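You operate a simulated robot arm through the tools that you are given. There is no shell and no other tool. Be economical: measure what you need, move in short steps, check, and stop when the job is done.

You are at the controls of a simulated two-armed robot. One attempt, no reset.

TASK
Pick up the water bottle with one hand, pass it to the other hand and put it on the top of the wooden table. Set down upright: water bottle.

The check looks at the end state, three seconds after you hand in, the way a careful person would. Anything else that was tipped, shoved, dropped, spilled or broken makes it a failure.

THE ROBOT
Two 6-joint arms with two-finger parallel grippers on one trunk, on a base that drives. Base frame: it is fixed to the floor where the robot stands at the start and does not move with it; the origin is under the middle of the robot, x ahead of it, y to its left, z up. Lengths are in m, angles in degrees, forces in N, time in s.
The left shoulder is at the start at [-0.106, 0.177, 0.631], the right one opposite. With the tool pointing down near the work surface each hand reaches from about 0.4 to 0.62 m from the robot's upright axis, wherever it stands, measured 20 degrees to its own side. Places, roughly: top of the wooden table [-1.7, -0.6, 0.8]. Payload 1.57 kg a hand.
Tool frame (each hand has its own): the origin (TCP) lies between the finger pads and is the grasp point; the fingertips stand 0.03 m ahead of it; z points along the fingers, y is the line along which they close. Largest opening 0.08 m; finger width 0.017, thickness 0.012; the body of the gripper, 0.04 by 0.082 m, starts 0.08 m behind the TCP.
Orientation is that of the tool frame in the base frame, as [roll, pitch, yaw] about the fixed x, y, z axes, in that order (R = Rz(yaw) Ry(pitch) Rx(roll)). With the fingers straight down and closing along the base's y, the tool's x points along the base's -x, its y along +y and its z along -z.

THE INTERFACE
- The arms move only by the tool move_arm. It takes "left_steps", "right_steps" or both (then of equal length, played together; a hand with none holds still); each is a list of rows, each a list of 6 numbers: the shift along the base's x, y, z in m, then the turn, a rotation vector about the base's x, y, z in degrees. In form: [[tx, ty, tz, ax, ay, az], ...]. A call has 1 to 12 rows; each row shifts and turns the commanded pose from where the row before left it. "left_fingers" and "right_fingers" are, for a hand that has rows, the finger opening in m, from 0 to 0.08, set as the call begins (left out, the last holds). Each row takes 0.2 s and may step no farther than 0.05 m and 8.6 degrees from the row before; otherwise, or with a gripper value out of range, the whole call is refused. A pose out of reach is approached as far as the arm can. The call stops where the force on the tool passes 40 N (or 10 N more than at its start, if that is more) or the arm is blocked; 0.2 s more then pass. Each finger travels about 0.072 m/s and halts on what it meets, pressing with about 27 N; the grip force reading is that of the motor and also rises with nothing between the fingers. The clock runs only during rows and for 0.2 s after the last one: add rows that do not move to give the fingers time. It gives the time, the measured TCP pose, the force on the tool (base axes), the opening and the grip force at its end, in the units of the frame above (readings bear some noise), with the torque about the TCP (base axes, N m) and any sound that the robot's microphone picked up, and new pictures: "pictures" is both (left out), scene, wrist or none (wrist: the cameras of the hands that moved).
- Cameras (640 x 400 px; columns grow to the right, rows downward): "scene" is now at [0.0526, 0.0191, 1.3323]; the picture's right is [0.17, -0.99, 0.00], its down [-0.91, -0.15, -0.40] and it looks along [0.39, 0.07, -0.92] (base axes); focal length 248 px, centre (320, 200). "left" rides on the left gripper at [0.072, 0.007, -0.122] in its tool frame; the picture's right is [-0.09, 1.00, 0.00], its down [-0.84, -0.08, -0.54] and it looks along [-0.54, -0.05, 0.84] (tool axes); focal length 238 px, centre (320, 200). "right" rides on the right gripper at [0.072, -0.007, -0.122] in its tool frame; the picture's right is [0.09, 1.00, 0.00], its down [-0.84, 0.08, -0.54] and it looks along [-0.54, 0.05, 0.84] (tool axes); focal length 238 px, centre (320, 200). There is no depth. A picture from a camera that has moved, and an enlarged one, comes with that camera's place and axes in the base frame and with its lens. The place of the scene camera against the robot may be out by one fixed shift of up to 0.018 m in any direction.
- raise_lower(by): slides the trunk up (or, below 0, down) by that many m; the arms and the scene camera ride with it, the base frame stays. It gives what a move gives, with no picture.
- roll_base(legs): drives the robot by 1 to 6 legs, each [ahead, left, turn to the left] in m, m and degrees, along the robot's own axes; the way and the turn of a leg run together, so that a leg with both is an arc; at most 1.5 m and 180 degrees a leg. The arms and the cameras ride along, it lands a little off, and it stops where it bumps. It gives what a move gives, and a new picture of the scene camera.
- turn_head(pan, tilt): turns the head with the scene camera to pan (to the left, within 143 degrees either way) and tilt (down, from -29 to 69), counted from straight ahead of the robot. It gives what a move gives, and a new picture of the scene camera.
- close_up(camera, box): a new picture of the part [left, top, right, bottom] of that camera's present view, enlarged. The clock stands still meanwhile.
- sign_off(): hands the job in; it is judged then, once.

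Go step by step. Nothing tells you exact positions but the pictures and the camera data: compare them with the known pose of the tool, close in by small moves and look again before you grip or let go. The budget is 120 turns and 260 pictures, counting those below and the enlarged ones. Unless the task says otherwise, let go and move clear before handing in, and close with one line.

The tools are called after "Request:" as a command line: name --argument value ..., lists and objects as JSON in quotes. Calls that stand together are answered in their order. move_arm: Moves the arms, as the interface text tells. Its arguments: {"type":"object","properties":{"left_steps":{"type":"array","items":{"type":"array","items":{"type":"number"}}},"left_fingers":{"type":"number"},"right_steps":{"type":"array","items":{"type":"array","items":{"type":"number"}}},"right_fingers":{"type":"number"},"pictures":{"type":"string","enum":["both","scene","wrist","none"]}},"required":[]} The other tools are called the same way: raise_lower (by) slides the trunk up or down; roll_base (legs) drives the base; turn_head (pan, tilt) turns the head that bears the scene camera; close_up (camera, box) takes an enlarged picture of a part of a camera's view; sign_off () hands the job in.

At the start:

```text
t: 0.0
left_position: [0.3457, 0.3384, 0.5109]
left_tool_rot: [-180.0, 0.0, -180.0]
left_force: [-0.1, 0.5, 0.5]
left_ft_torque: [0.02, -0.02, -0.01]
left_grip_width: 0.0802
left_grip_force: 0.0
right_position: [0.3498, -0.0246, 0.5054]
right_tool_rot: [180.0, 0.1, 180.0]
right_force: [-0.3, -0.1, -0.3]
right_ft_torque: [0.02, 0.02, 0.01]
right_grip_width: 0.08
right_grip_force: 0.1
trunk travel left (down, up): [-0.075, 0.253]
robot x, y, heading: [0.0009, 0.0016, 0.1]
head pan, tilt: [9.6, 66.7]
```

scene: 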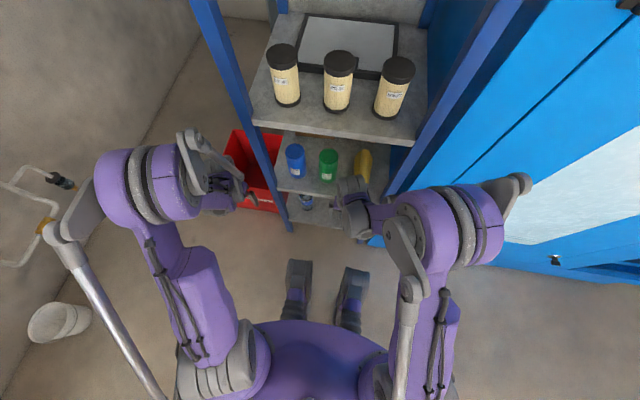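
right: 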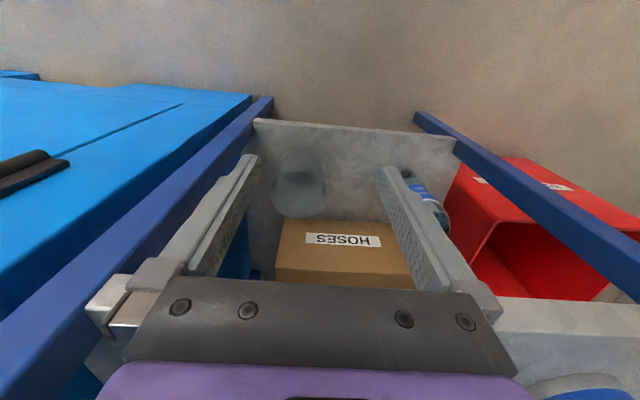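
left: 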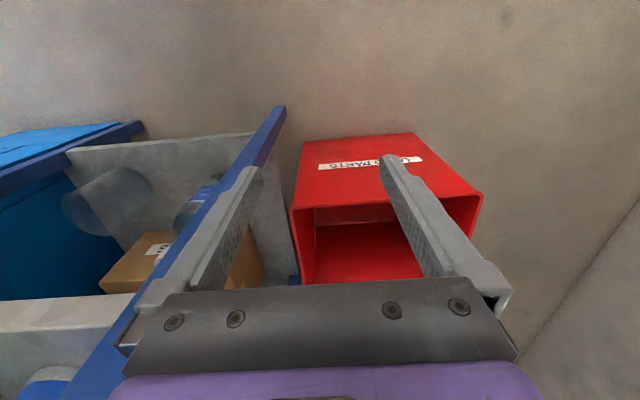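

I see a shelf rack ahead with several levels; a bottle with a blue label seems to be on a lower shelf. I'll look closer first.

Request:
close_up --camera "scene" --box '[220, 0, 460, 240]'

Request:
close_up --camera "right" --box '[200, 80, 520, 400]'

Request:
turn_head --pan 0 --tilt 40

```text
1.67 times, centred on (340, 120) of scene
camera zoom: at [0.0526, 0.0191, 1.3323], right [0.17, -0.99, 0.0], down [-0.91, -0.15, -0.4], along [0.39, 0.07, -0.92], focal length 414 px, centre (287, 333)
```

zoom: 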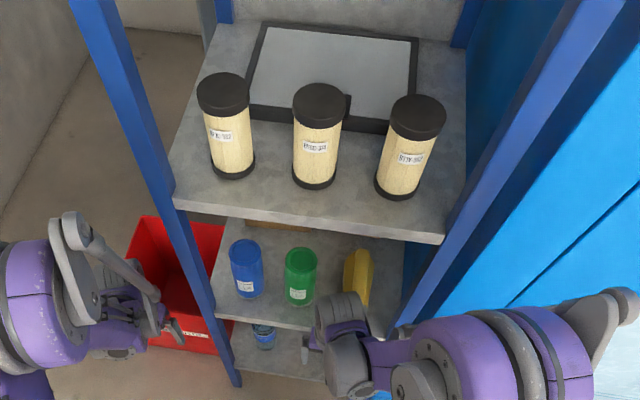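

```text
1.25 times, centred on (360, 240) of right
camera zoom: at [0.2764, -0.0305, 0.6256], right [-0.09, 1.0, 0.0], down [0.84, 0.08, 0.54], along [0.54, 0.05, -0.84], focal length 298 px, centre (270, 150)
```

zoom: 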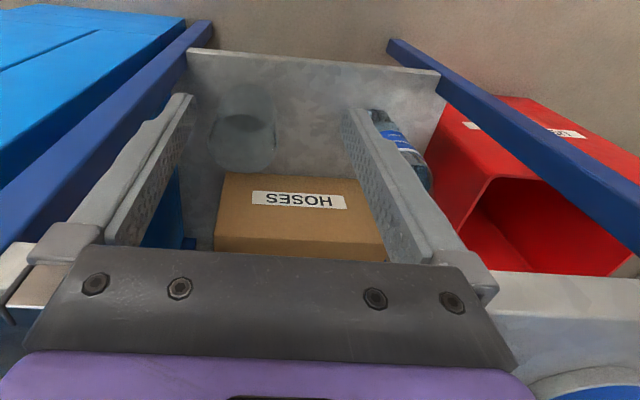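

```text
t: 0.9
left_position: [0.3474, 0.3397, 0.5103]
left_tool_rot: [-180.0, 0.0, -179.9]
left_force: [0.3, -0.3, -0.6]
left_ft_torque: [-0.02, 0.01, 0.01]
left_grip_width: 0.0801
left_grip_force: 0.0
right_position: [0.3487, -0.0241, 0.5052]
right_tool_rot: [180.0, 0.0, -179.9]
right_force: [1.0, -0.4, 0.9]
right_ft_torque: [0.0, 0.02, -0.01]
right_grip_width: 0.0798
right_grip_force: 0.0
trunk travel left (down, up): [-0.075, 0.253]
robot x, y, heading: [0.0006, -0.0004, 0.2]
head pan, tilt: [0.0, 40.0]
camera scene: at [0.0798, 0.0094, 1.3663], right [0.0, -1.0, 0.0], down [-0.64, 0.0, -0.77], along [0.77, 0.0, -0.64], focal length 248 px, centre (320, 200)
```

scene: 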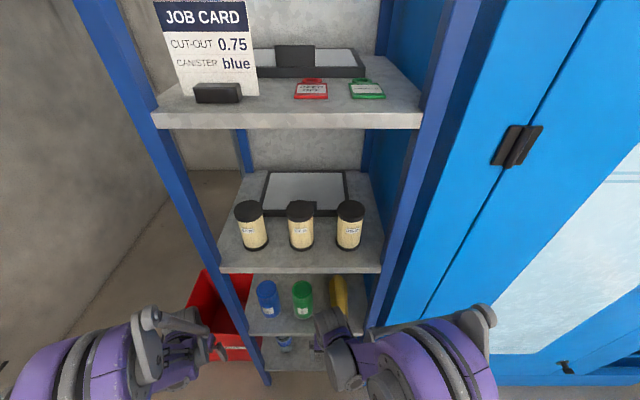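

The rack has four levels; the bottle candidates are on the lowest one, partly hidden. I'll zoom there and look around the room.

Request:
close_up --camera "scene" --box '[220, 260, 400, 400]'

Request:
close_up --camera "right" --box '[240, 110, 480, 300]'

Request:
turn_head --pan 143 --tilt 25

Request:
turn_head --pan -143 --tilt 25

Request:
turn_head --pan -80 --tilt 35

Request:
turn_head --pan 70 --tilt 35

```text
2.86 times, centred on (310, 330) of scene
camera zoom: at [0.0798, 0.0094, 1.3663], right [0.0, -1.0, 0.0], down [-0.64, 0.0, -0.77], along [0.77, 0.0, -0.64], focal length 709 px, centre (349, -171)
```

zoom: 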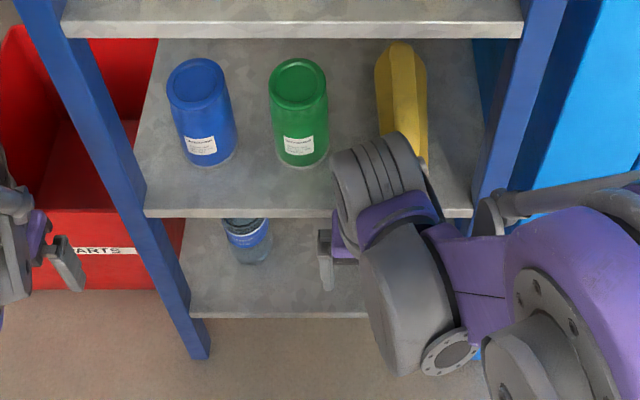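

```text
2.11 times, centred on (360, 205) of right
camera zoom: at [0.2764, -0.0305, 0.6256], right [-0.09, 1.0, 0.0], down [0.84, 0.08, 0.54], along [0.54, 0.05, -0.84], focal length 502 px, centre (236, 190)
```

zoom: 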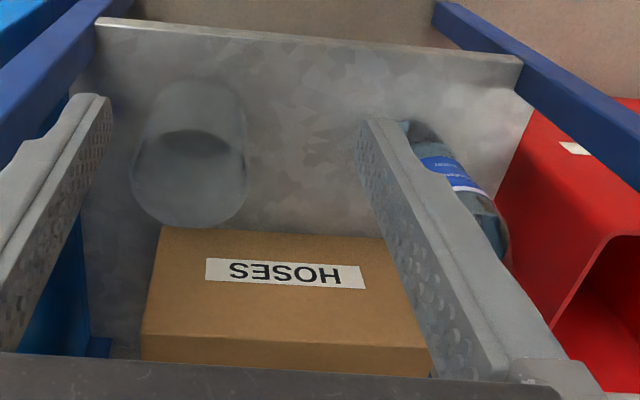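

```text
t: 3.2
left_position: [0.3464, 0.34, 0.5112]
left_tool_rot: [179.9, 0.0, -180.0]
left_force: [0.1, -0.7, -0.4]
left_ft_torque: [-0.01, 0.03, -0.01]
left_grip_width: 0.0798
left_grip_force: 0.1
right_position: [0.349, -0.024, 0.5059]
right_tool_rot: [-179.9, 0.0, -180.0]
right_force: [-0.3, 0.6, 0.5]
right_ft_torque: [0.01, 0.0, -0.01]
right_grip_width: 0.0799
right_grip_force: 0.0
trunk travel left (down, up): [-0.075, 0.253]
robot x, y, heading: [-0.0017, -0.001, 0.2]
head pan, tilt: [143.0, 25.0]
camera scene: at [-0.0787, 0.0649, 1.3897], right [0.6, 0.8, 0.0], down [0.34, -0.25, -0.91], along [-0.72, 0.55, -0.42], focal length 248 px, centre (320, 200)
```

scene: 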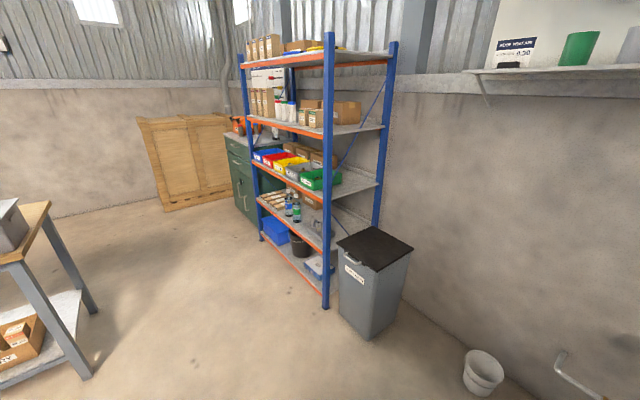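

```text
t: 7.1
left_position: [0.3465, 0.3388, 0.5104]
left_tool_rot: [-180.0, 0.0, -179.9]
left_force: [-0.3, 0.3, -0.7]
left_ft_torque: [0.01, -0.02, 0.03]
left_grip_width: 0.0801
left_grip_force: 0.1
right_position: [0.3492, -0.0248, 0.5055]
right_tool_rot: [179.9, 0.0, -180.0]
right_force: [0.3, -0.4, -0.1]
right_ft_torque: [-0.05, 0.0, -0.05]
right_grip_width: 0.0799
right_grip_force: 0.1
trunk travel left (down, up): [-0.075, 0.253]
robot x, y, heading: [0.0, 0.0016, 0.2]
head pan, tilt: [-143.0, 25.0]
camera scene: at [-0.0787, -0.0461, 1.3897], right [-0.6, 0.8, 0.0], down [0.34, 0.25, -0.91], along [-0.72, -0.55, -0.42], focal length 248 px, centre (320, 200)
```

scene: 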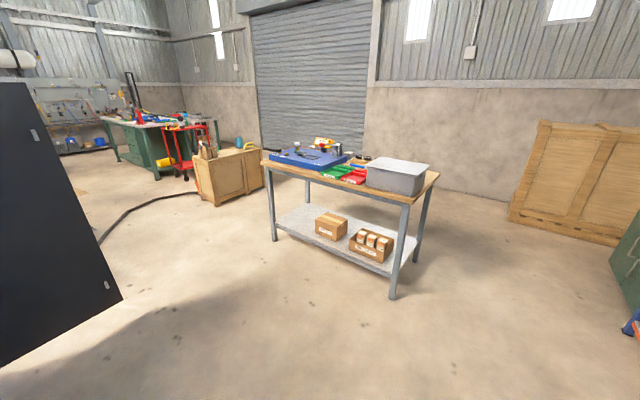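

```text
t: 8.4
left_position: [0.3458, 0.3393, 0.5102]
left_tool_rot: [180.0, 0.0, 180.0]
left_force: [0.2, -0.3, -0.9]
left_ft_torque: [0.02, -0.02, -0.02]
left_grip_width: 0.0801
left_grip_force: 0.0
right_position: [0.3499, -0.0237, 0.5051]
right_tool_rot: [-180.0, 0.1, 179.9]
right_force: [-0.2, 0.5, -0.5]
right_ft_torque: [-0.01, 0.02, 0.02]
right_grip_width: 0.0799
right_grip_force: 0.1
trunk travel left (down, up): [-0.075, 0.253]
robot x, y, heading: [0.0043, -0.0003, 0.1]
head pan, tilt: [-80.0, 35.0]
camera scene: at [0.0101, -0.0773, 1.3739], right [-0.98, -0.17, 0.0], down [-0.1, 0.56, -0.82], along [0.14, -0.81, -0.57], focal length 248 px, centre (320, 200)
```

scene: 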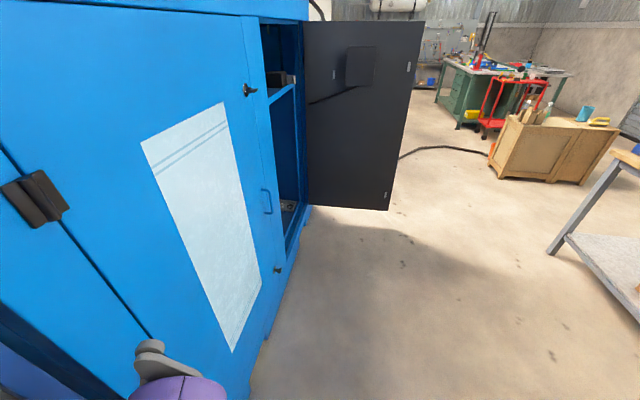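

```text
t: 10.8
left_position: [0.3453, 0.339, 0.5096]
left_tool_rot: [-179.9, 0.0, 180.0]
left_force: [-0.2, -0.9, 0.6]
left_ft_torque: [-0.01, 0.0, 0.04]
left_grip_width: 0.0799
left_grip_force: 0.1
right_position: [0.3504, -0.0238, 0.5057]
right_tool_rot: [-180.0, -0.1, 180.0]
right_force: [0.4, -0.1, 0.5]
right_ft_torque: [-0.02, 0.01, 0.03]
right_grip_width: 0.0801
right_grip_force: 0.0
trunk travel left (down, up): [-0.075, 0.253]
robot x, y, heading: [-0.0027, 0.0028, 0.2]
head pan, tilt: [70.0, 35.0]
camera scene: at [0.025, 0.0921, 1.3739], right [0.94, -0.34, 0.0], down [-0.2, -0.54, -0.82], along [0.28, 0.77, -0.57], focal length 248 px, centre (320, 200)
```

scene: 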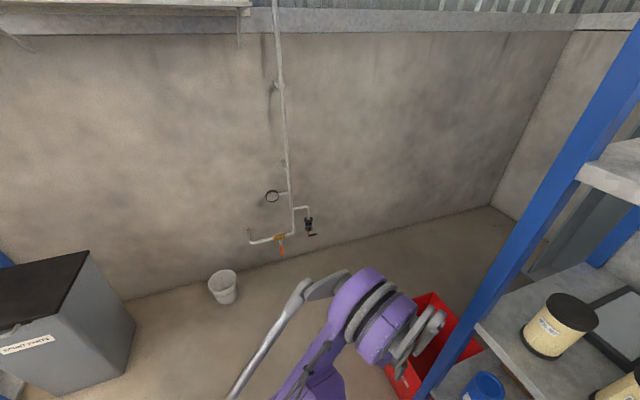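

The water bottle stands on the rack's lowest shelf at around (0.47, 0.16), under a second shelf, so it needs a horizontal grasp. I'll back off to see it properly and get room to reorient the arms.

Request:
roll_base --legs '[[-0.4, 0, 0]]'

Request:
turn_head --pan 8 --tilt 45

Request:
close_up --camera "scene" --box '[220, 100, 420, 300]'

```text
t: 13.3
left_position: [-0.0537, 0.3401, 0.5106]
left_tool_rot: [-180.0, 0.0, 180.0]
left_force: [0.5, 0.7, -0.1]
left_ft_torque: [0.0, 0.01, -0.02]
left_grip_width: 0.0798
left_grip_force: 0.1
right_position: [-0.0508, -0.0238, 0.5054]
right_tool_rot: [180.0, -0.1, -179.9]
right_force: [-1.2, -0.6, 0.2]
right_ft_torque: [0.01, -0.03, -0.01]
right_grip_width: 0.08
right_grip_force: 0.1
trunk travel left (down, up): [-0.075, 0.253]
robot x, y, heading: [-0.3996, -0.0011, 0.1]
head pan, tilt: [70.0, 35.0]
camera scene: at [-0.3753, 0.0919, 1.3739], right [0.94, -0.34, 0.0], down [-0.2, -0.54, -0.82], along [0.28, 0.77, -0.57], focal length 248 px, centre (320, 200)
```

scene: 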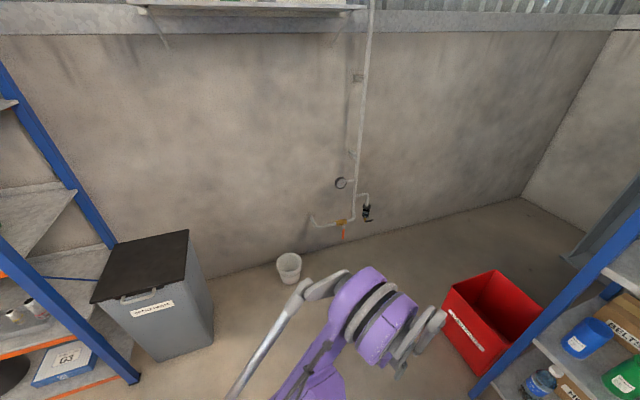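

```text
t: 14.6
left_position: [-0.0538, 0.3384, 0.5104]
left_tool_rot: [-180.0, -0.1, -179.9]
left_force: [-1.1, 0.5, -0.6]
left_ft_torque: [-0.01, 0.0, -0.02]
left_grip_width: 0.08
left_grip_force: 0.2
right_position: [-0.0503, -0.0247, 0.5051]
right_tool_rot: [179.9, 0.0, -179.9]
right_force: [0.4, -0.3, -0.7]
right_ft_torque: [0.0, -0.01, -0.01]
right_grip_width: 0.08
right_grip_force: 0.3
trunk travel left (down, up): [-0.075, 0.253]
robot x, y, heading: [-0.4014, -0.0004, 0.1]
head pan, tilt: [8.0, 45.0]
camera scene: at [-0.3244, 0.0206, 1.3591], right [0.14, -0.99, 0.0], down [-0.7, -0.1, -0.71], along [0.7, 0.1, -0.71], focal length 248 px, centre (320, 200)
```

scene: 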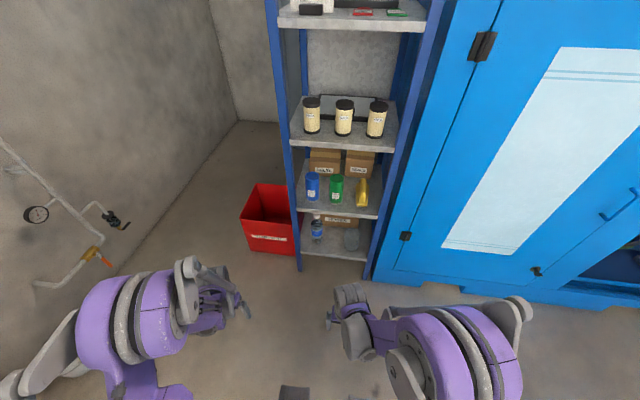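

```text
2.00 times, centred on (320, 200) of scene
camera zoom: at [-0.3244, 0.0206, 1.3591], right [0.14, -0.99, 0.0], down [-0.7, -0.1, -0.71], along [0.7, 0.1, -0.71], focal length 496 px, centre (320, 200)
```

zoom: 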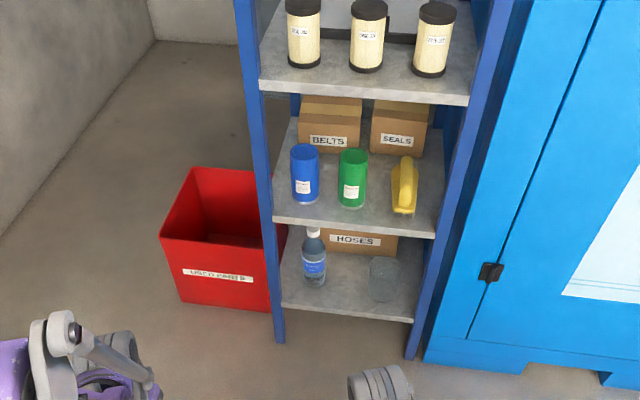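

The bottle stands near (0.49, 0.15) on a shelf at z≈0.205, is about 0.22 tall, and has the front-left post at (0.40, 0.25). I'll pitch the left tool to point forward and 30° down and lower it, while moving the right hand outward.

Request:
move_arm --left_steps '[[0, -0.0257, -0.033, 0, -8.57, 0], [0, -0.0257, -0.033, 0, -8.57, 0], [0, -0.0257, -0.033, 0, -8.57, 0], [0, -0.0257, -0.033, 0, -8.57, 0], [0, -0.0257, -0.033, 0, -8.57, 0], [0, -0.0257, -0.033, 0, -8.57, 0], [0, -0.0257, -0.033, 0, -8.57, 0]]' --right_steps '[[0, -0.015, 0, 0, 0, 0], [0, -0.015, 0, 0, 0, 0], [0, -0.015, 0, 0, 0, 0], [0, -0.015, 0, 0, 0, 0], [0, -0.015, 0, 0, 0, 0], [0, -0.015, 0, 0, 0, 0], [0, -0.015, 0, 0, 0, 0]]' --left_fingers 0.08

```text
t: 16.2
left_position: [0.1601, 0.185, 0.3798]
left_tool_rot: [-179.8, 60.0, -179.7]
left_force: [0.6, -0.2, -0.2]
left_ft_torque: [-0.01, -0.02, 0.0]
left_grip_width: 0.0801
left_grip_force: 0.0
left hand out of reach, approached as far as the arm can: row 2, 3, 4, 5, 6, 7
right_position: [-0.052, -0.1306, 0.5015]
right_tool_rot: [179.9, 0.0, -179.9]
right_force: [0.0, -0.1, -0.3]
right_ft_torque: [0.02, 0.04, 0.02]
right_grip_width: 0.0799
right_grip_force: 0.1
trunk travel left (down, up): [-0.075, 0.253]
robot x, y, heading: [-0.3982, 0.0023, 0.4]
head pan, tilt: [8.0, 45.0]
camera scene: at [-0.3238, 0.0204, 1.359], right [0.14, -0.99, 0.0], down [-0.7, -0.1, -0.71], along [0.7, 0.1, -0.71], focal length 248 px, centre (320, 200)
camera right: at [-0.1249, -0.1357, 0.6228], right [-0.09, 1.0, 0.0], down [0.84, 0.08, 0.54], along [0.54, 0.05, -0.84], focal length 238 px, centre (320, 200)
camera left: at [0.0183, 0.1911, 0.3785], right [0.05, 1.0, 0.08], down [-0.05, -0.08, 1.0], along [1.0, -0.05, 0.05], focal length 238 px, centre (320, 200)
```

scene: 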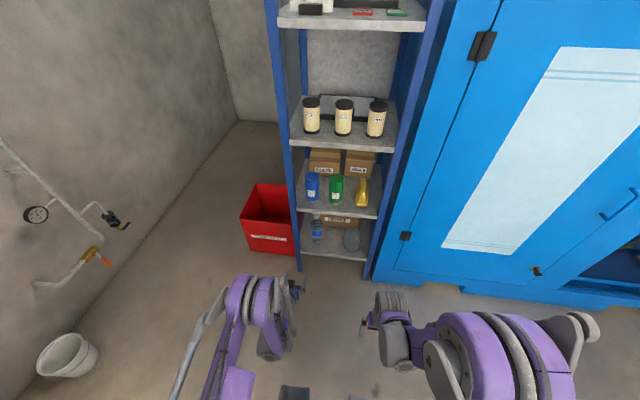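
right: 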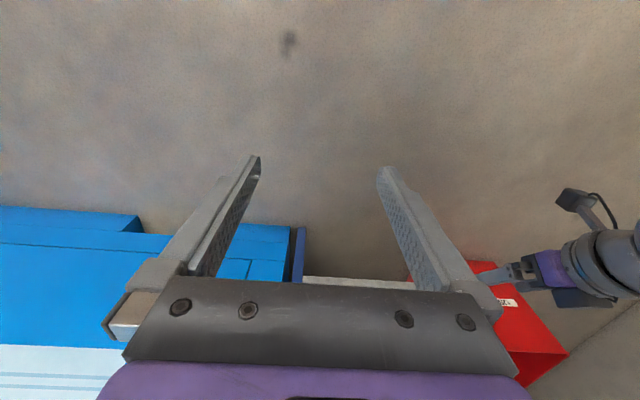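
left: 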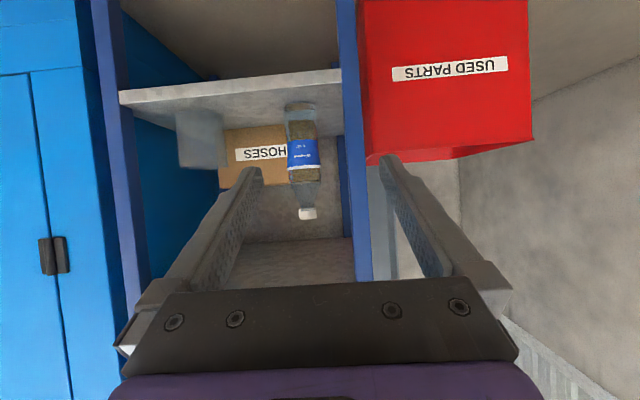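

The arm's near limit pushed the hand out to 0.56 m ahead of the robot, which is fine, since I can stand further back. Next I'll lower the trunk, then drop the hand to grasp height (~0.255) and align y.

Request:
raise_lower --by -0.07

Request:
move_arm --left_steps '[[0.0, -0.02, -0.02, 0, 0, 0], [0.0, -0.02, -0.02, 0, 0, 0], [0, 0, -0.015, 0, 0, 0]]' --pictures "wrist"

```text
t: 17.3
left_position: [0.1678, 0.1855, 0.3158]
left_tool_rot: [-179.8, 59.9, -179.8]
left_force: [-0.3, -0.7, -0.5]
left_ft_torque: [0.0, 0.02, 0.01]
left_grip_width: 0.0799
left_grip_force: 0.1
right_position: [-0.0499, -0.1289, 0.4358]
right_tool_rot: [-180.0, 0.0, -179.9]
right_force: [-0.1, 0.3, 0.4]
right_ft_torque: [-0.02, -0.03, 0.0]
right_grip_width: 0.0801
right_grip_force: 0.2
trunk travel left (down, up): [-0.005, 0.323]
robot x, y, heading: [-0.4028, 0.0035, 0.3]
head pan, tilt: [8.0, 45.0]
```

```text
t: 18.1
left_position: [0.1688, 0.1441, 0.2601]
left_tool_rot: [-180.0, 59.9, -179.8]
left_force: [0.7, -0.3, 0.0]
left_ft_torque: [0.0, 0.0, 0.0]
left_grip_width: 0.0799
left_grip_force: 0.0
right_position: [-0.0484, -0.1291, 0.4361]
right_tool_rot: [179.9, 0.0, -179.9]
right_force: [0.0, -0.3, -0.7]
right_ft_torque: [-0.03, -0.03, -0.03]
right_grip_width: 0.0797
right_grip_force: 0.0
trunk travel left (down, up): [-0.005, 0.323]
robot x, y, heading: [-0.4012, -0.0011, 0.2]
head pan, tilt: [8.0, 45.0]
camera left: at [0.0262, 0.1509, 0.2589], right [0.05, 1.0, 0.08], down [-0.05, -0.08, 1.0], along [1.0, -0.05, 0.05], focal length 238 px, centre (320, 200)
```

left: 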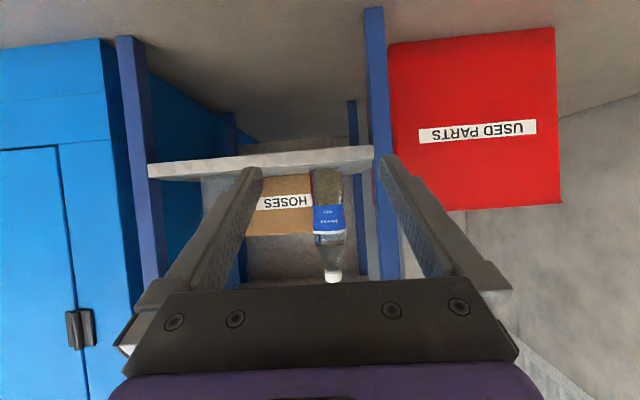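

Now the bottle is lined up nearly between the fingers. I'll zoom in to measure the shelf height and the bottle's axis.

Request:
close_up --camera "left" --box '[240, 120, 420, 300]'

Request:
close_up --camera "scene" --box '[280, 190, 380, 290]'

```text
2.22 times, centred on (330, 210) of left
camera zoom: at [0.0262, 0.1509, 0.2589], right [0.05, 1.0, 0.08], down [-0.05, -0.08, 1.0], along [1.0, -0.05, 0.05], focal length 530 px, centre (298, 178)
```

zoom: 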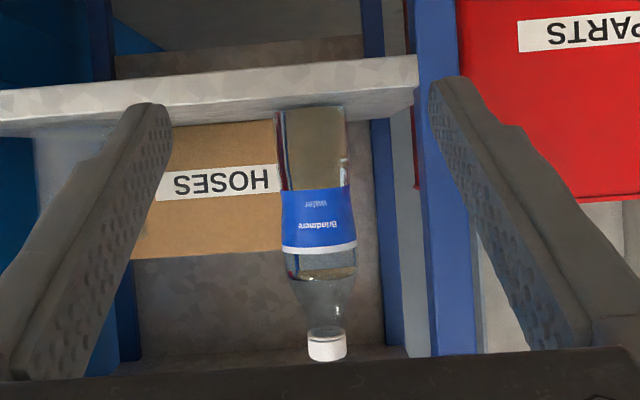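

```text
4.00 times, centred on (330, 240) of scene
camera zoom: at [-0.3043, 0.0206, 1.2909], right [0.14, -0.99, 0.0], down [-0.7, -0.1, -0.71], along [0.7, 0.1, -0.71], focal length 992 px, centre (280, 40)
```

zoom: 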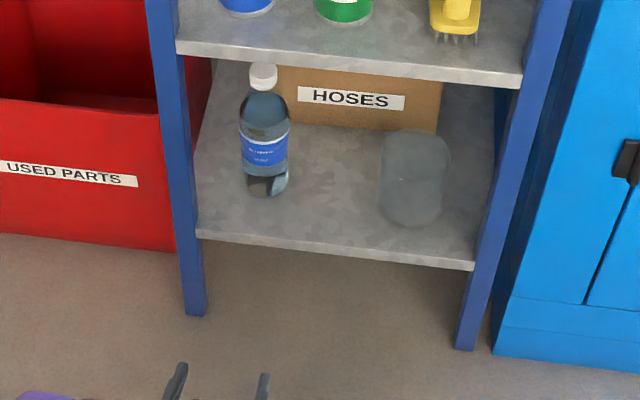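

The bottle's axis is at y≈0.145, x≈0.48 and the shelf top is at ≈0.215; the hand is centred on it. I'll drive 0.2 m forward and re-measure before entering.

Request:
roll_base --legs '[[0.2, 0, 0]]'

Request:
close_up --camera "left" --box '[160, 100, 480, 300]'

```text
t: 19.7
left_position: [0.366, 0.1441, 0.261]
left_tool_rot: [-179.9, 60.0, -179.9]
left_force: [0.1, 0.0, 0.0]
left_ft_torque: [0.01, 0.03, -0.04]
left_grip_width: 0.0801
left_grip_force: 0.1
right_position: [0.1474, -0.13, 0.4355]
right_tool_rot: [-179.9, 0.0, 180.0]
right_force: [0.5, -1.2, 0.5]
right_ft_torque: [-0.05, 0.02, 0.02]
right_grip_width: 0.0799
right_grip_force: 0.1
trunk travel left (down, up): [-0.005, 0.323]
robot x, y, heading: [-0.2051, -0.0004, -0.1]
head pan, tilt: [8.0, 45.0]
camera scene: at [-0.1065, 0.0207, 1.2909], right [0.14, -0.99, 0.0], down [-0.7, -0.1, -0.71], along [0.7, 0.1, -0.71], focal length 248 px, centre (320, 200)
```

scene: 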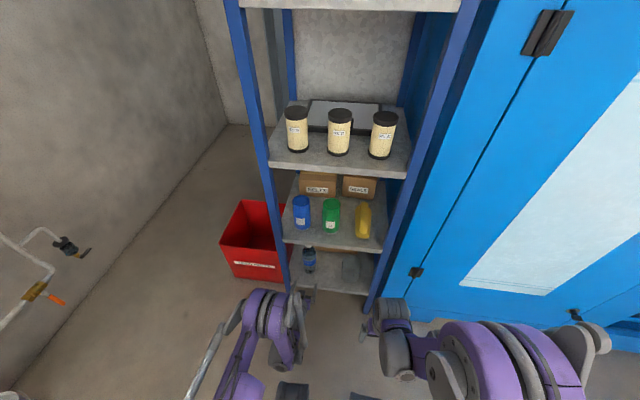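

```text
2.00 times, centred on (320, 200) of left
camera zoom: at [0.224, 0.1509, 0.2591], right [0.05, 1.0, 0.08], down [-0.05, -0.08, 1.0], along [1.0, -0.05, 0.05], focal length 477 px, centre (320, 200)
```

zoom: 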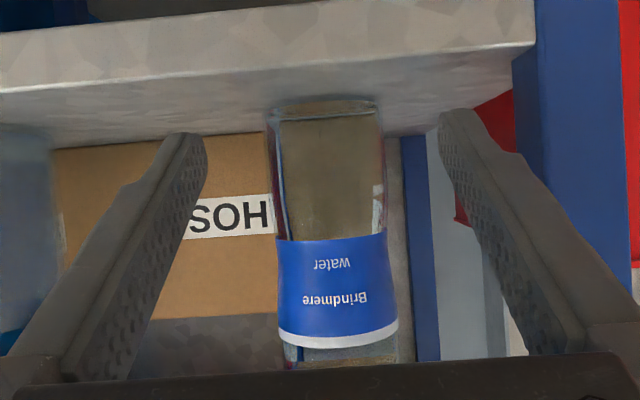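

Bottle axis by triangulation: (0.489, 0.142), diameter ~0.065. I'll drive 6 cm more, then extend with the arm.

Request:
roll_base --legs '[[0.06, 0, 0]]'

Request:
close_up --camera "left" --box '[160, 100, 480, 300]'

```text
t: 20.6
left_position: [0.4266, 0.1442, 0.2596]
left_tool_rot: [-180.0, 59.9, 180.0]
left_force: [1.3, -0.7, -0.5]
left_ft_torque: [0.01, -0.01, 0.0]
left_grip_width: 0.0801
left_grip_force: 0.0
right_position: [0.207, -0.1307, 0.4345]
right_tool_rot: [-179.9, -0.1, -180.0]
right_force: [0.8, -0.3, -0.1]
right_ft_torque: [0.0, 0.0, 0.0]
right_grip_width: 0.0802
right_grip_force: 0.0
trunk travel left (down, up): [-0.005, 0.323]
robot x, y, heading: [-0.1417, -0.0031, 0.1]
head pan, tilt: [8.0, 45.0]
camera scene: at [-0.046, 0.0206, 1.2909], right [0.14, -0.99, 0.0], down [-0.7, -0.1, -0.71], along [0.7, 0.1, -0.71], focal length 248 px, centre (320, 200)
```

scene: 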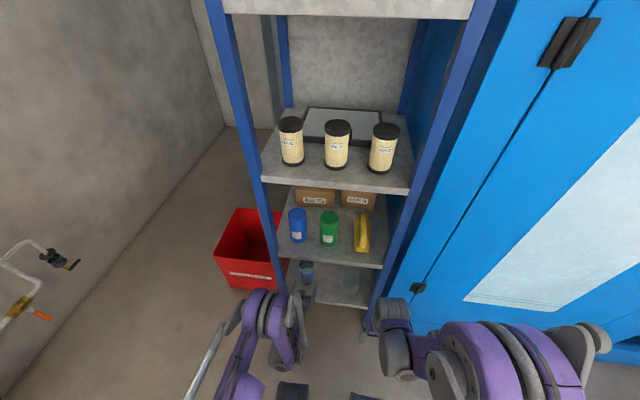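

```text
2.00 times, centred on (320, 200) of left
camera zoom: at [0.2845, 0.1504, 0.2591], right [0.05, 1.0, 0.08], down [-0.05, -0.08, 1.0], along [1.0, -0.05, 0.05], focal length 477 px, centre (320, 200)
```

zoom: 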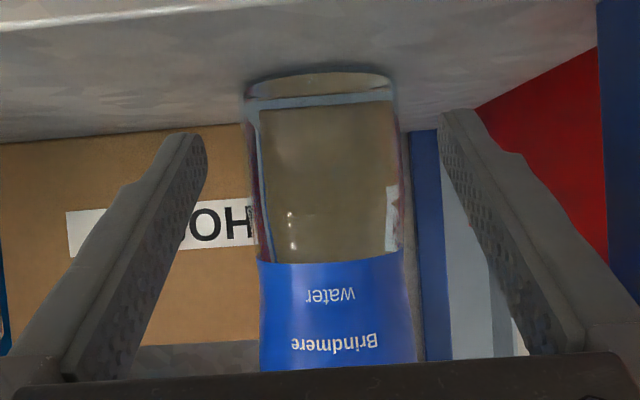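

The bottle is centred between the fingertips. I'll advance 6 cm with the arm in small steps.

Request:
move_arm --left_steps '[[0.016, 0, 0.001, 0, 0, 0], [0.016, 0, 0.001, 0, 0, 0], [0.016, 0, 0.001, 0, 0, 0], [0.013, 0, 0.001, 0, 0, 0], [0, 0, 0, 0, 0, 0]]' --pictures "wrist"

```text
t: 21.8
left_position: [0.4867, 0.1454, 0.2661]
left_tool_rot: [-179.9, 59.9, -180.0]
left_force: [0.6, -0.4, 0.0]
left_ft_torque: [0.0, 0.02, -0.01]
left_grip_width: 0.0801
left_grip_force: 0.0
right_position: [0.2077, -0.1303, 0.4361]
right_tool_rot: [180.0, 0.1, 180.0]
right_force: [-0.2, -0.3, 0.2]
right_ft_torque: [-0.01, -0.04, 0.01]
right_grip_width: 0.0802
right_grip_force: 0.0
trunk travel left (down, up): [-0.005, 0.323]
robot x, y, heading: [-0.141, 0.0, 0.0]
head pan, tilt: [8.0, 45.0]
camera left: at [0.3445, 0.1521, 0.2638], right [0.05, 1.0, 0.08], down [-0.05, -0.08, 1.0], along [1.0, -0.05, 0.05], focal length 238 px, centre (320, 200)
```

left: 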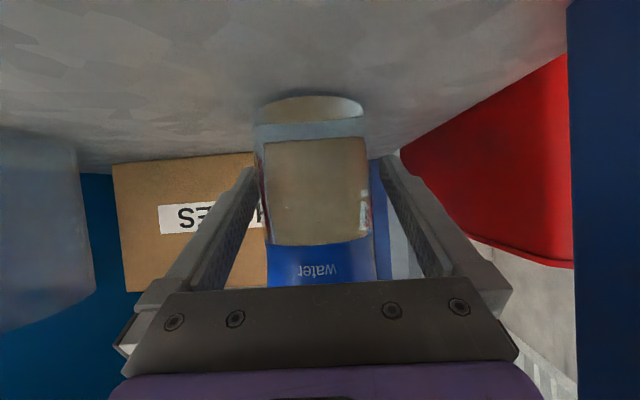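

The bottle is between the pads, its axis about 5 mm ahead of the TCP. Nudge in and close.

Request:
move_arm --left_steps '[[0.006, 0, 0, 0, 0, 0], [0, 0, 0, 0, 0, 0]]' --pictures "none"

Request:
move_arm --left_steps '[[0, 0, 0, 0, 0, 0], [0, 0, 0, 0, 0, 0], [0, 0, 0, 0, 0, 0], [0, 0, 0, 0, 0, 0]]' --left_fingers 0.05 --pictures "wrist"

```text
t: 22.4
left_position: [0.4939, 0.1457, 0.2651]
left_tool_rot: [-179.9, 59.9, 180.0]
left_force: [0.2, 0.1, -0.5]
left_ft_torque: [-0.02, 0.01, 0.01]
left_grip_width: 0.0798
left_grip_force: 0.1
right_position: [0.2084, -0.1293, 0.4345]
right_tool_rot: [180.0, 0.0, -180.0]
right_force: [-0.6, 0.2, 0.4]
right_ft_torque: [0.02, -0.01, -0.03]
right_grip_width: 0.0799
right_grip_force: 0.0
trunk travel left (down, up): [-0.005, 0.323]
robot x, y, heading: [-0.1392, 0.0015, 0.0]
head pan, tilt: [8.0, 45.0]
```

```text
t: 23.4
left_position: [0.4928, 0.1456, 0.2652]
left_tool_rot: [-179.9, 60.0, 179.9]
left_force: [0.2, -2.0, 0.2]
left_ft_torque: [-0.03, -0.02, -0.01]
left_grip_width: 0.0606
left_grip_force: 27.0
right_position: [0.2082, -0.1294, 0.4346]
right_tool_rot: [-180.0, 0.0, 180.0]
right_force: [0.3, -0.5, -0.2]
right_ft_torque: [-0.03, 0.01, -0.02]
right_grip_width: 0.0797
right_grip_force: 0.0
trunk travel left (down, up): [-0.005, 0.323]
robot x, y, heading: [-0.1407, -0.0025, -0.1]
head pan, tilt: [8.0, 45.0]
camera left: at [0.3512, 0.1516, 0.2633], right [0.05, 1.0, 0.08], down [-0.05, -0.08, 1.0], along [1.0, -0.05, 0.05], focal length 238 px, centre (320, 200)
```

left: 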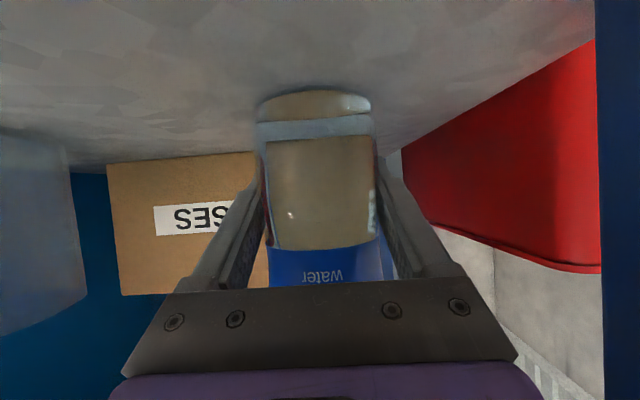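

Gripped at 0.061 m with 27 N. Lift 3 cm, keeping clear of the shelf above.

Request:
move_arm --left_steps '[[0, 0, 0.01, 0, 0, 0], [0, 0, 0.01, 0, 0, 0], [0, 0, 0.01, 0, 0, 0], [0, 0, 0, 0, 0, 0]]' --left_fingers 0.03 --pictures "both"

```text
t: 24.4
left_position: [0.4932, 0.1453, 0.294]
left_tool_rot: [-179.9, 59.8, -179.9]
left_force: [0.3, -0.6, -4.3]
left_ft_torque: [-0.01, -0.05, -0.02]
left_grip_width: 0.0601
left_grip_force: 27.1
right_position: [0.2074, -0.1305, 0.4345]
right_tool_rot: [-180.0, 0.0, -180.0]
right_force: [-0.3, 0.4, 0.4]
right_ft_torque: [0.03, -0.03, 0.0]
right_grip_width: 0.0802
right_grip_force: 0.1
trunk travel left (down, up): [-0.005, 0.323]
robot x, y, heading: [-0.1385, -0.0024, 0.1]
head pan, tilt: [8.0, 45.0]
camera scene: at [-0.046, 0.0207, 1.2909], right [0.14, -0.99, 0.0], down [-0.7, -0.1, -0.71], along [0.7, 0.1, -0.71], focal length 248 px, centre (320, 200)
camera left: at [0.351, 0.1511, 0.2925], right [0.05, 1.0, 0.08], down [-0.05, -0.08, 1.0], along [1.0, -0.05, 0.05], focal length 238 px, centre (320, 200)
```

scene: 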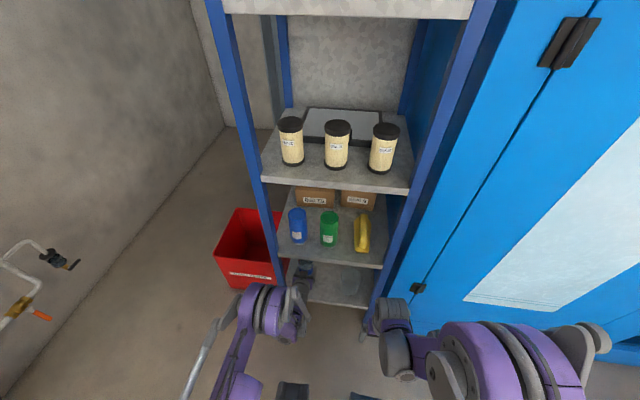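
left: 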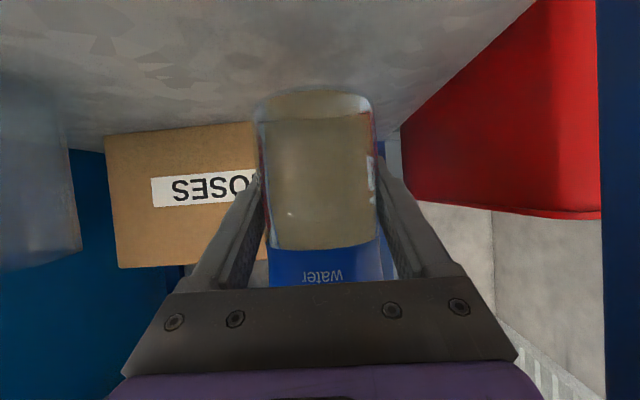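

Lifted cleanly (≈0.43 kg). Now back out of the rack.

Request:
roll_base --legs '[[-0.15, 0, 0], [-0.4, 0, 0]]'

Request:
raise_lower --by 0.25

Request:
turn_head --pan 8 --tilt 55

```text
t: 27.9
left_position: [-0.0463, 0.1413, 0.2933]
left_tool_rot: [-180.0, 60.0, 179.7]
left_force: [0.6, -0.2, -4.6]
left_ft_torque: [0.01, -0.08, 0.01]
left_grip_width: 0.0604
left_grip_force: 27.0
right_position: [-0.3335, -0.1311, 0.4345]
right_tool_rot: [180.0, 0.0, 179.7]
right_force: [0.8, 0.1, -1.4]
right_ft_torque: [0.0, 0.02, -0.02]
right_grip_width: 0.0798
right_grip_force: 0.0
trunk travel left (down, up): [-0.005, 0.323]
robot x, y, heading: [-0.679, 0.0003, -0.5]
head pan, tilt: [8.0, 45.0]
camera scene: at [-0.5865, 0.0208, 1.2909], right [0.13, -0.99, 0.0], down [-0.7, -0.09, -0.71], along [0.7, 0.09, -0.71], focal length 248 px, centre (320, 200)
```

scene: 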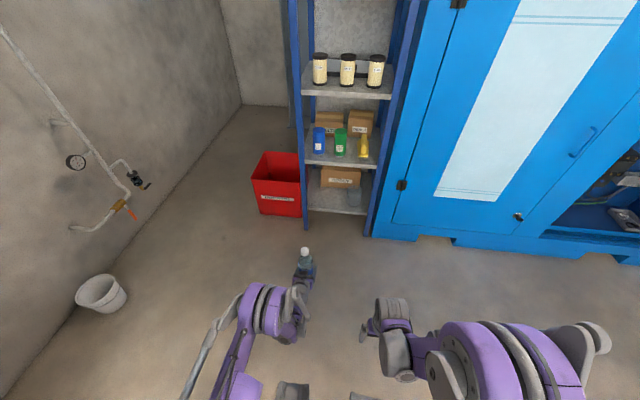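

```text
t: 30.4
left_position: [-0.0455, 0.1424, 0.5442]
left_tool_rot: [-180.0, 59.9, 179.7]
left_force: [-0.7, -0.7, -4.7]
left_ft_torque: [0.0, -0.05, -0.01]
left_grip_width: 0.0603
left_grip_force: 26.5
right_position: [-0.3347, -0.1316, 0.6859]
right_tool_rot: [180.0, 0.0, 179.6]
right_force: [0.1, 0.2, -0.2]
right_ft_torque: [0.01, -0.01, -0.02]
right_grip_width: 0.0798
right_grip_force: 0.1
trunk travel left (down, up): [-0.255, 0.073]
robot x, y, heading: [-0.6814, 0.0037, -0.5]
head pan, tilt: [8.0, 45.0]
```

```text
t: 31.2
left_position: [-0.0455, 0.1414, 0.5436]
left_tool_rot: [-179.8, 59.8, 179.7]
left_force: [-0.3, 1.0, -4.3]
left_ft_torque: [0.02, -0.08, 0.0]
left_grip_width: 0.0601
left_grip_force: 27.2
right_position: [-0.3329, -0.1301, 0.6844]
right_tool_rot: [-179.9, 0.0, 179.6]
right_force: [-0.6, 0.8, -0.5]
right_ft_torque: [-0.01, -0.01, 0.0]
right_grip_width: 0.08
right_grip_force: 0.1
trunk travel left (down, up): [-0.255, 0.073]
robot x, y, heading: [-0.6832, -0.0045, -0.5]
head pan, tilt: [8.0, 55.0]
camera scene: at [-0.645, 0.0199, 1.5305], right [0.13, -0.99, 0.0], down [-0.81, -0.11, -0.57], along [0.57, 0.08, -0.82], focal length 248 px, centre (320, 200)
```

scene: 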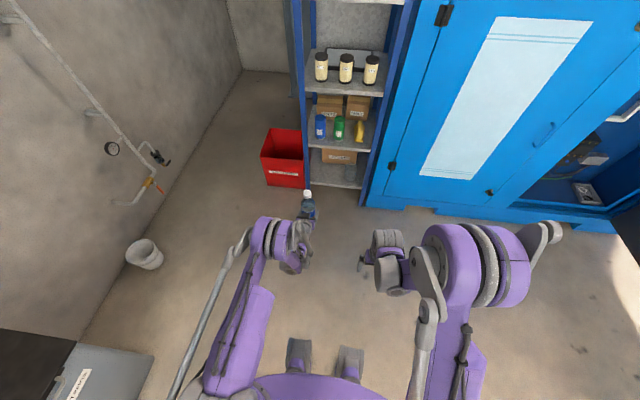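

Backed out and raised. For the handover I'll yaw the left hand (holding the bottle low) inward by 40° toward the middle, and pitch the right tool forward, extending it on the right side.

Request:
move_arm --left_steps '[[0.003, -0.012, 0, 0, 0, -6], [0.003, -0.012, 0, 0, 0, -6], [0.003, -0.012, 0, 0, 0, -6], [0.003, -0.012, 0, 0, 0, -6], [0.003, -0.012, 0, 0, 0, -6], [0.003, -0.012, 0, 0, 0, -6], [0.003, -0.012, 0, 0, 0, -6]]' --right_steps '[[0.035, -0.013, -0.008, 0, -8.57, 0], [0.035, -0.013, -0.008, 0, -8.57, 0], [0.035, -0.013, -0.008, 0, -8.57, 0], [0.035, -0.013, -0.008, 0, -8.57, 0], [0.035, -0.013, -0.008, 0, -8.57, 0], [0.035, -0.013, -0.008, 0, -8.57, 0], [0.035, -0.013, -0.008, 0, -8.57, 0]]'

```text
t: 32.8
left_position: [-0.0247, 0.0581, 0.5426]
left_tool_rot: [-179.8, 59.9, 137.6]
left_force: [0.2, -1.3, -3.6]
left_ft_torque: [-0.06, -0.05, -0.01]
left_grip_width: 0.0606
left_grip_force: 27.1
right_position: [-0.0878, -0.2193, 0.6318]
right_tool_rot: [179.3, 60.1, 179.2]
right_force: [-0.1, -0.2, 0.7]
right_ft_torque: [0.03, 0.02, -0.02]
right_grip_width: 0.0802
right_grip_force: 0.1
trunk travel left (down, up): [-0.255, 0.073]
robot x, y, heading: [-0.6841, 0.0011, -0.5]
head pan, tilt: [8.0, 55.0]
camera scene: at [-0.6441, 0.0194, 1.5304], right [0.13, -0.99, 0.0], down [-0.81, -0.11, -0.57], along [0.57, 0.08, -0.82], focal length 248 px, centre (320, 200)
camera right: at [-0.2312, -0.2255, 0.6289], right [-0.04, 1.0, -0.07], down [-0.05, 0.07, 1.0], along [1.0, 0.05, 0.05], focal length 238 px, centre (320, 200)
camera left: at [-0.1262, 0.1579, 0.5418], right [0.71, 0.7, 0.08], down [-0.09, -0.02, 1.0], along [0.7, -0.71, 0.05], focal length 238 px, centre (320, 200)
```

scene: 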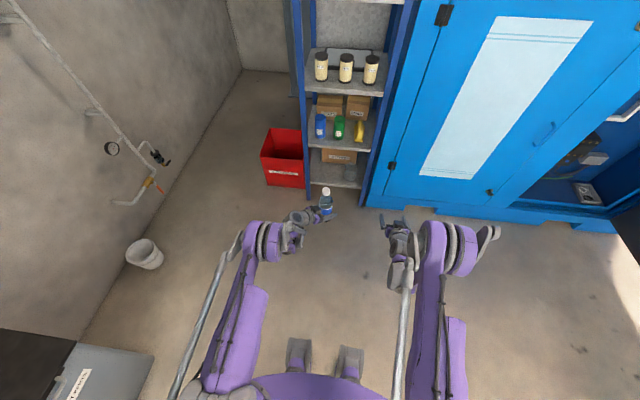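
right: 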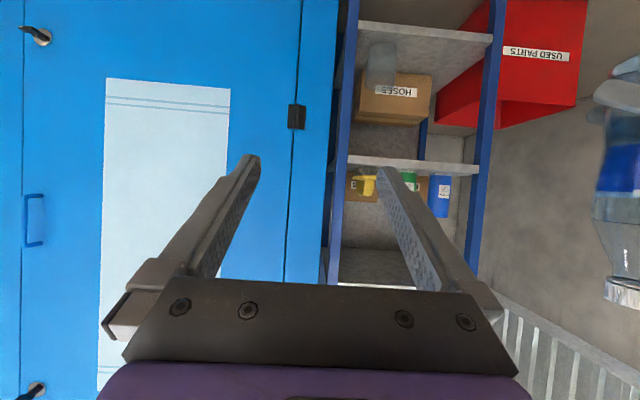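
left: 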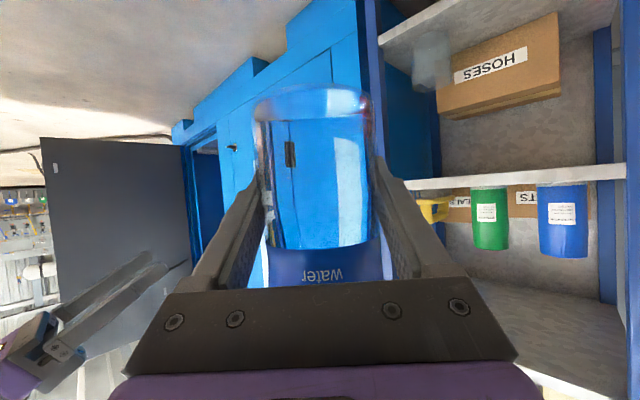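

Both hands in place; the bottle axis is at the left TCP (-0.025, 0.058). Now yaw the right tool 45° inward to a pre-grasp behind-right of the bottle, 8 cm above the left grip.

Request:
move_arm --right_steps '[[-0.002, 0.018, 0, 0, 0, 7.5], [-0.002, 0.018, 0, 0, 0, 7.5], [-0.002, 0.018, 0, 0, 0, 7.5], [-0.002, 0.018, 0, 0, 0, 7.5], [-0.002, 0.018, 0, 0, 0, 7.5], [-0.002, 0.018, 0, 0, 0, 7.5], [0, 0, 0, 0, 0, 0]]'

```text
t: 34.4
left_position: [-0.0249, 0.0572, 0.5437]
left_tool_rot: [-179.8, 59.9, 137.8]
left_force: [0.3, 0.2, -4.4]
left_ft_torque: [-0.07, 0.01, -0.04]
left_grip_width: 0.0603
left_grip_force: 26.8
right_position: [-0.1012, -0.1134, 0.6298]
right_tool_rot: [179.4, 60.0, -135.7]
right_force: [-0.6, -0.2, 0.5]
right_ft_torque: [-0.01, 0.0, -0.03]
right_grip_width: 0.0798
right_grip_force: 0.0
trunk travel left (down, up): [-0.255, 0.073]
robot x, y, heading: [-0.6841, 0.0034, -0.1]
head pan, tilt: [8.0, 55.0]
camera scene: at [-0.6452, 0.0199, 1.5304], right [0.13, -0.99, 0.0], down [-0.81, -0.11, -0.57], along [0.57, 0.08, -0.82], focal length 248 px, centre (320, 200)
camera right: at [-0.1989, -0.2177, 0.6272], right [-0.74, 0.67, -0.07], down [-0.09, 0.01, 1.0], along [0.67, 0.74, 0.05], focal length 238 px, centre (320, 200)
```

scene: 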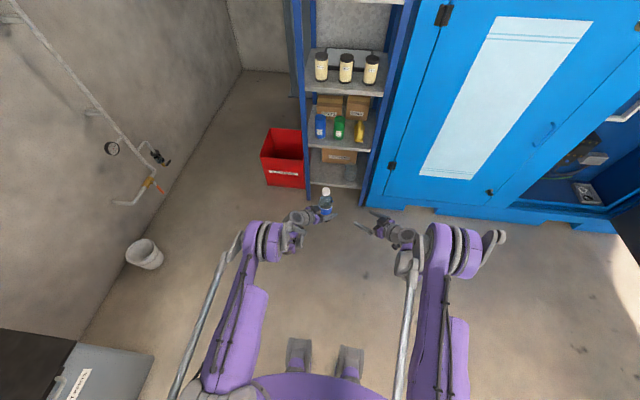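
right: 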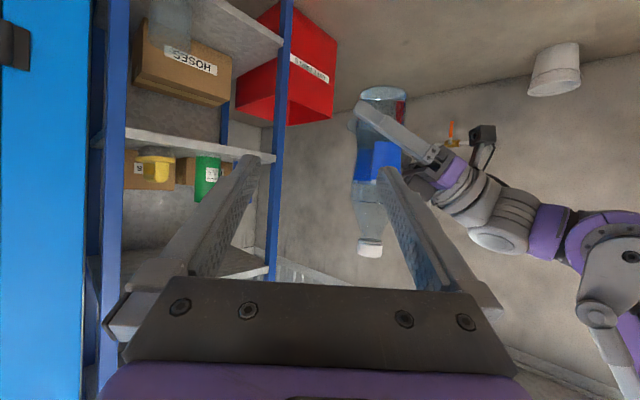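

Geometrically I need a 6.9 cm sideways shift along the right tool's closing axis, then 17.4 cm in. I'll do the sideways shift and the first part of the approach.

Request:
move_arm --right_steps '[[-0.012, 0.0123, 0, 0, 0, 0], [-0.012, 0.0123, 0, 0, 0, 0], [-0.012, 0.0123, 0, 0, 0, 0], [-0.012, 0.0123, 0, 0, 0, 0], [0.0179, 0.0175, 0, 0, 0, 0], [0.0179, 0.0175, 0, 0, 0, 0], [0.0179, 0.0175, 0, 0, 0, 0], [0, 0, 0, 0, 0, 0]]'

Request:
close_up --camera "scene" --box '[260, 150, 440, 280]'

```text
t: 36.2
left_position: [-0.0256, 0.0585, 0.5425]
left_tool_rot: [-179.8, 59.9, 137.7]
left_force: [-0.2, 0.1, -3.7]
left_ft_torque: [-0.04, -0.09, -0.01]
left_grip_width: 0.0602
left_grip_force: 27.4
right_position: [-0.0948, -0.0114, 0.6313]
right_tool_rot: [179.3, 59.9, -135.9]
right_force: [-0.2, 0.9, -0.3]
right_ft_torque: [0.01, 0.0, 0.02]
right_grip_width: 0.0798
right_grip_force: 0.0
trunk travel left (down, up): [-0.255, 0.073]
robot x, y, heading: [-0.6842, -0.0017, -0.5]
head pan, tilt: [8.0, 55.0]
camera scene: at [-0.6452, 0.0197, 1.5304], right [0.13, -0.99, 0.0], down [-0.81, -0.11, -0.57], along [0.57, 0.08, -0.82], focal length 248 px, centre (320, 200)
camera right: at [-0.1919, -0.1152, 0.6271], right [-0.73, 0.67, -0.07], down [-0.09, 0.01, 1.0], along [0.67, 0.74, 0.05], focal length 238 px, centre (320, 200)
```

scene: 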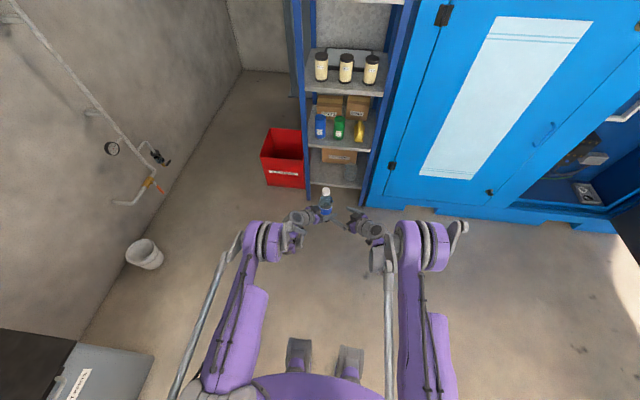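
right: 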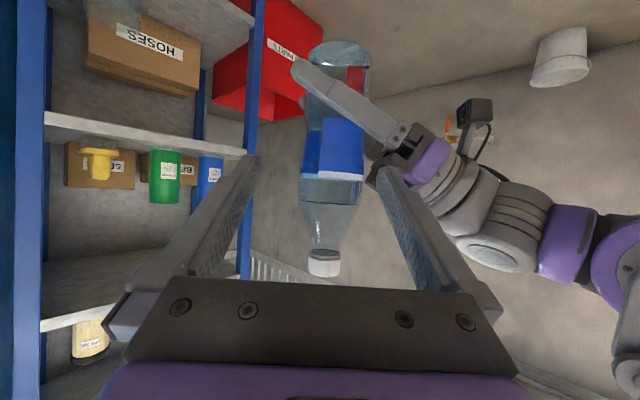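

```text
3.08 times, centred on (350, 215) of scene
camera zoom: at [-0.6452, 0.0197, 1.5304], right [0.13, -0.99, 0.0], down [-0.81, -0.11, -0.57], along [0.57, 0.08, -0.82], focal length 763 px, centre (228, 154)
```

zoom: 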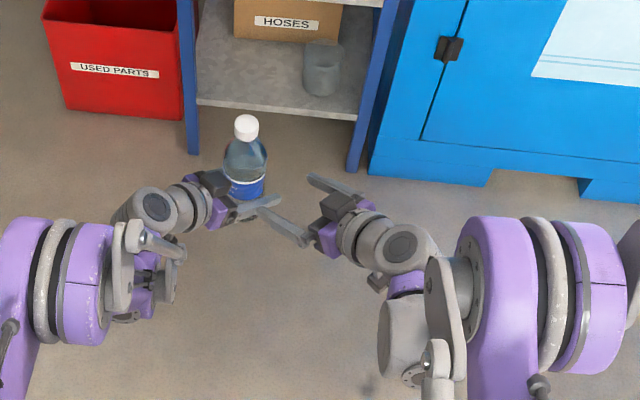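

The right camera shows the bottle axis actually about 15 mm behind the left TCP, at roughly (-0.037, 0.069). I'll flatten the right tool by 20° for clearance over the left gripper and shift sideways 17 mm.

Request:
move_arm --right_steps '[[-0.004, 0.004, 0, 4.63, -4.79, 0], [-0.004, 0.004, 0, 4.63, -4.79, 0], [-0.004, 0.004, 0, 4.63, -4.79, 0], [0, 0, 0, 0, 0, 0]]' --right_fingers 0.076 --pictures "wrist"

```text
t: 37.2
left_position: [-0.025, 0.0586, 0.5422]
left_tool_rot: [-179.8, 59.9, 137.7]
left_force: [-0.2, -0.3, -4.3]
left_ft_torque: [-0.08, 0.01, -0.01]
left_grip_width: 0.0604
left_grip_force: 27.1
right_position: [-0.1062, -0.0004, 0.63]
right_tool_rot: [179.9, 80.0, -135.2]
right_force: [-1.2, 1.1, 0.5]
right_ft_torque: [0.0, -0.02, -0.02]
right_grip_width: 0.0761
right_grip_force: 0.0
trunk travel left (down, up): [-0.255, 0.073]
robot x, y, heading: [-0.6834, -0.0004, -0.4]
head pan, tilt: [8.0, 55.0]
camera right: at [-0.1971, -0.0973, 0.5788], right [-0.71, 0.69, -0.09], down [-0.33, -0.22, 0.92], along [0.62, 0.69, 0.39], focal length 238 px, centre (320, 200)
```

right: 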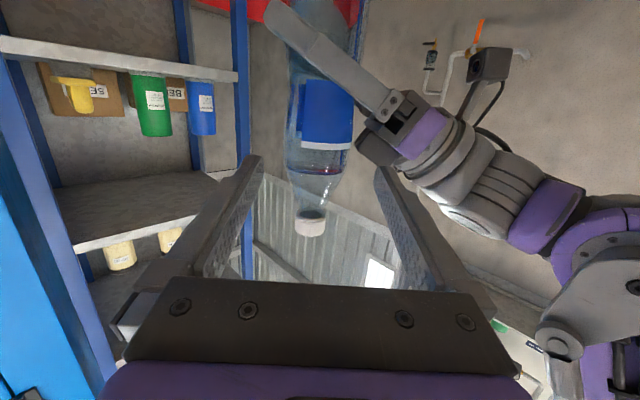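

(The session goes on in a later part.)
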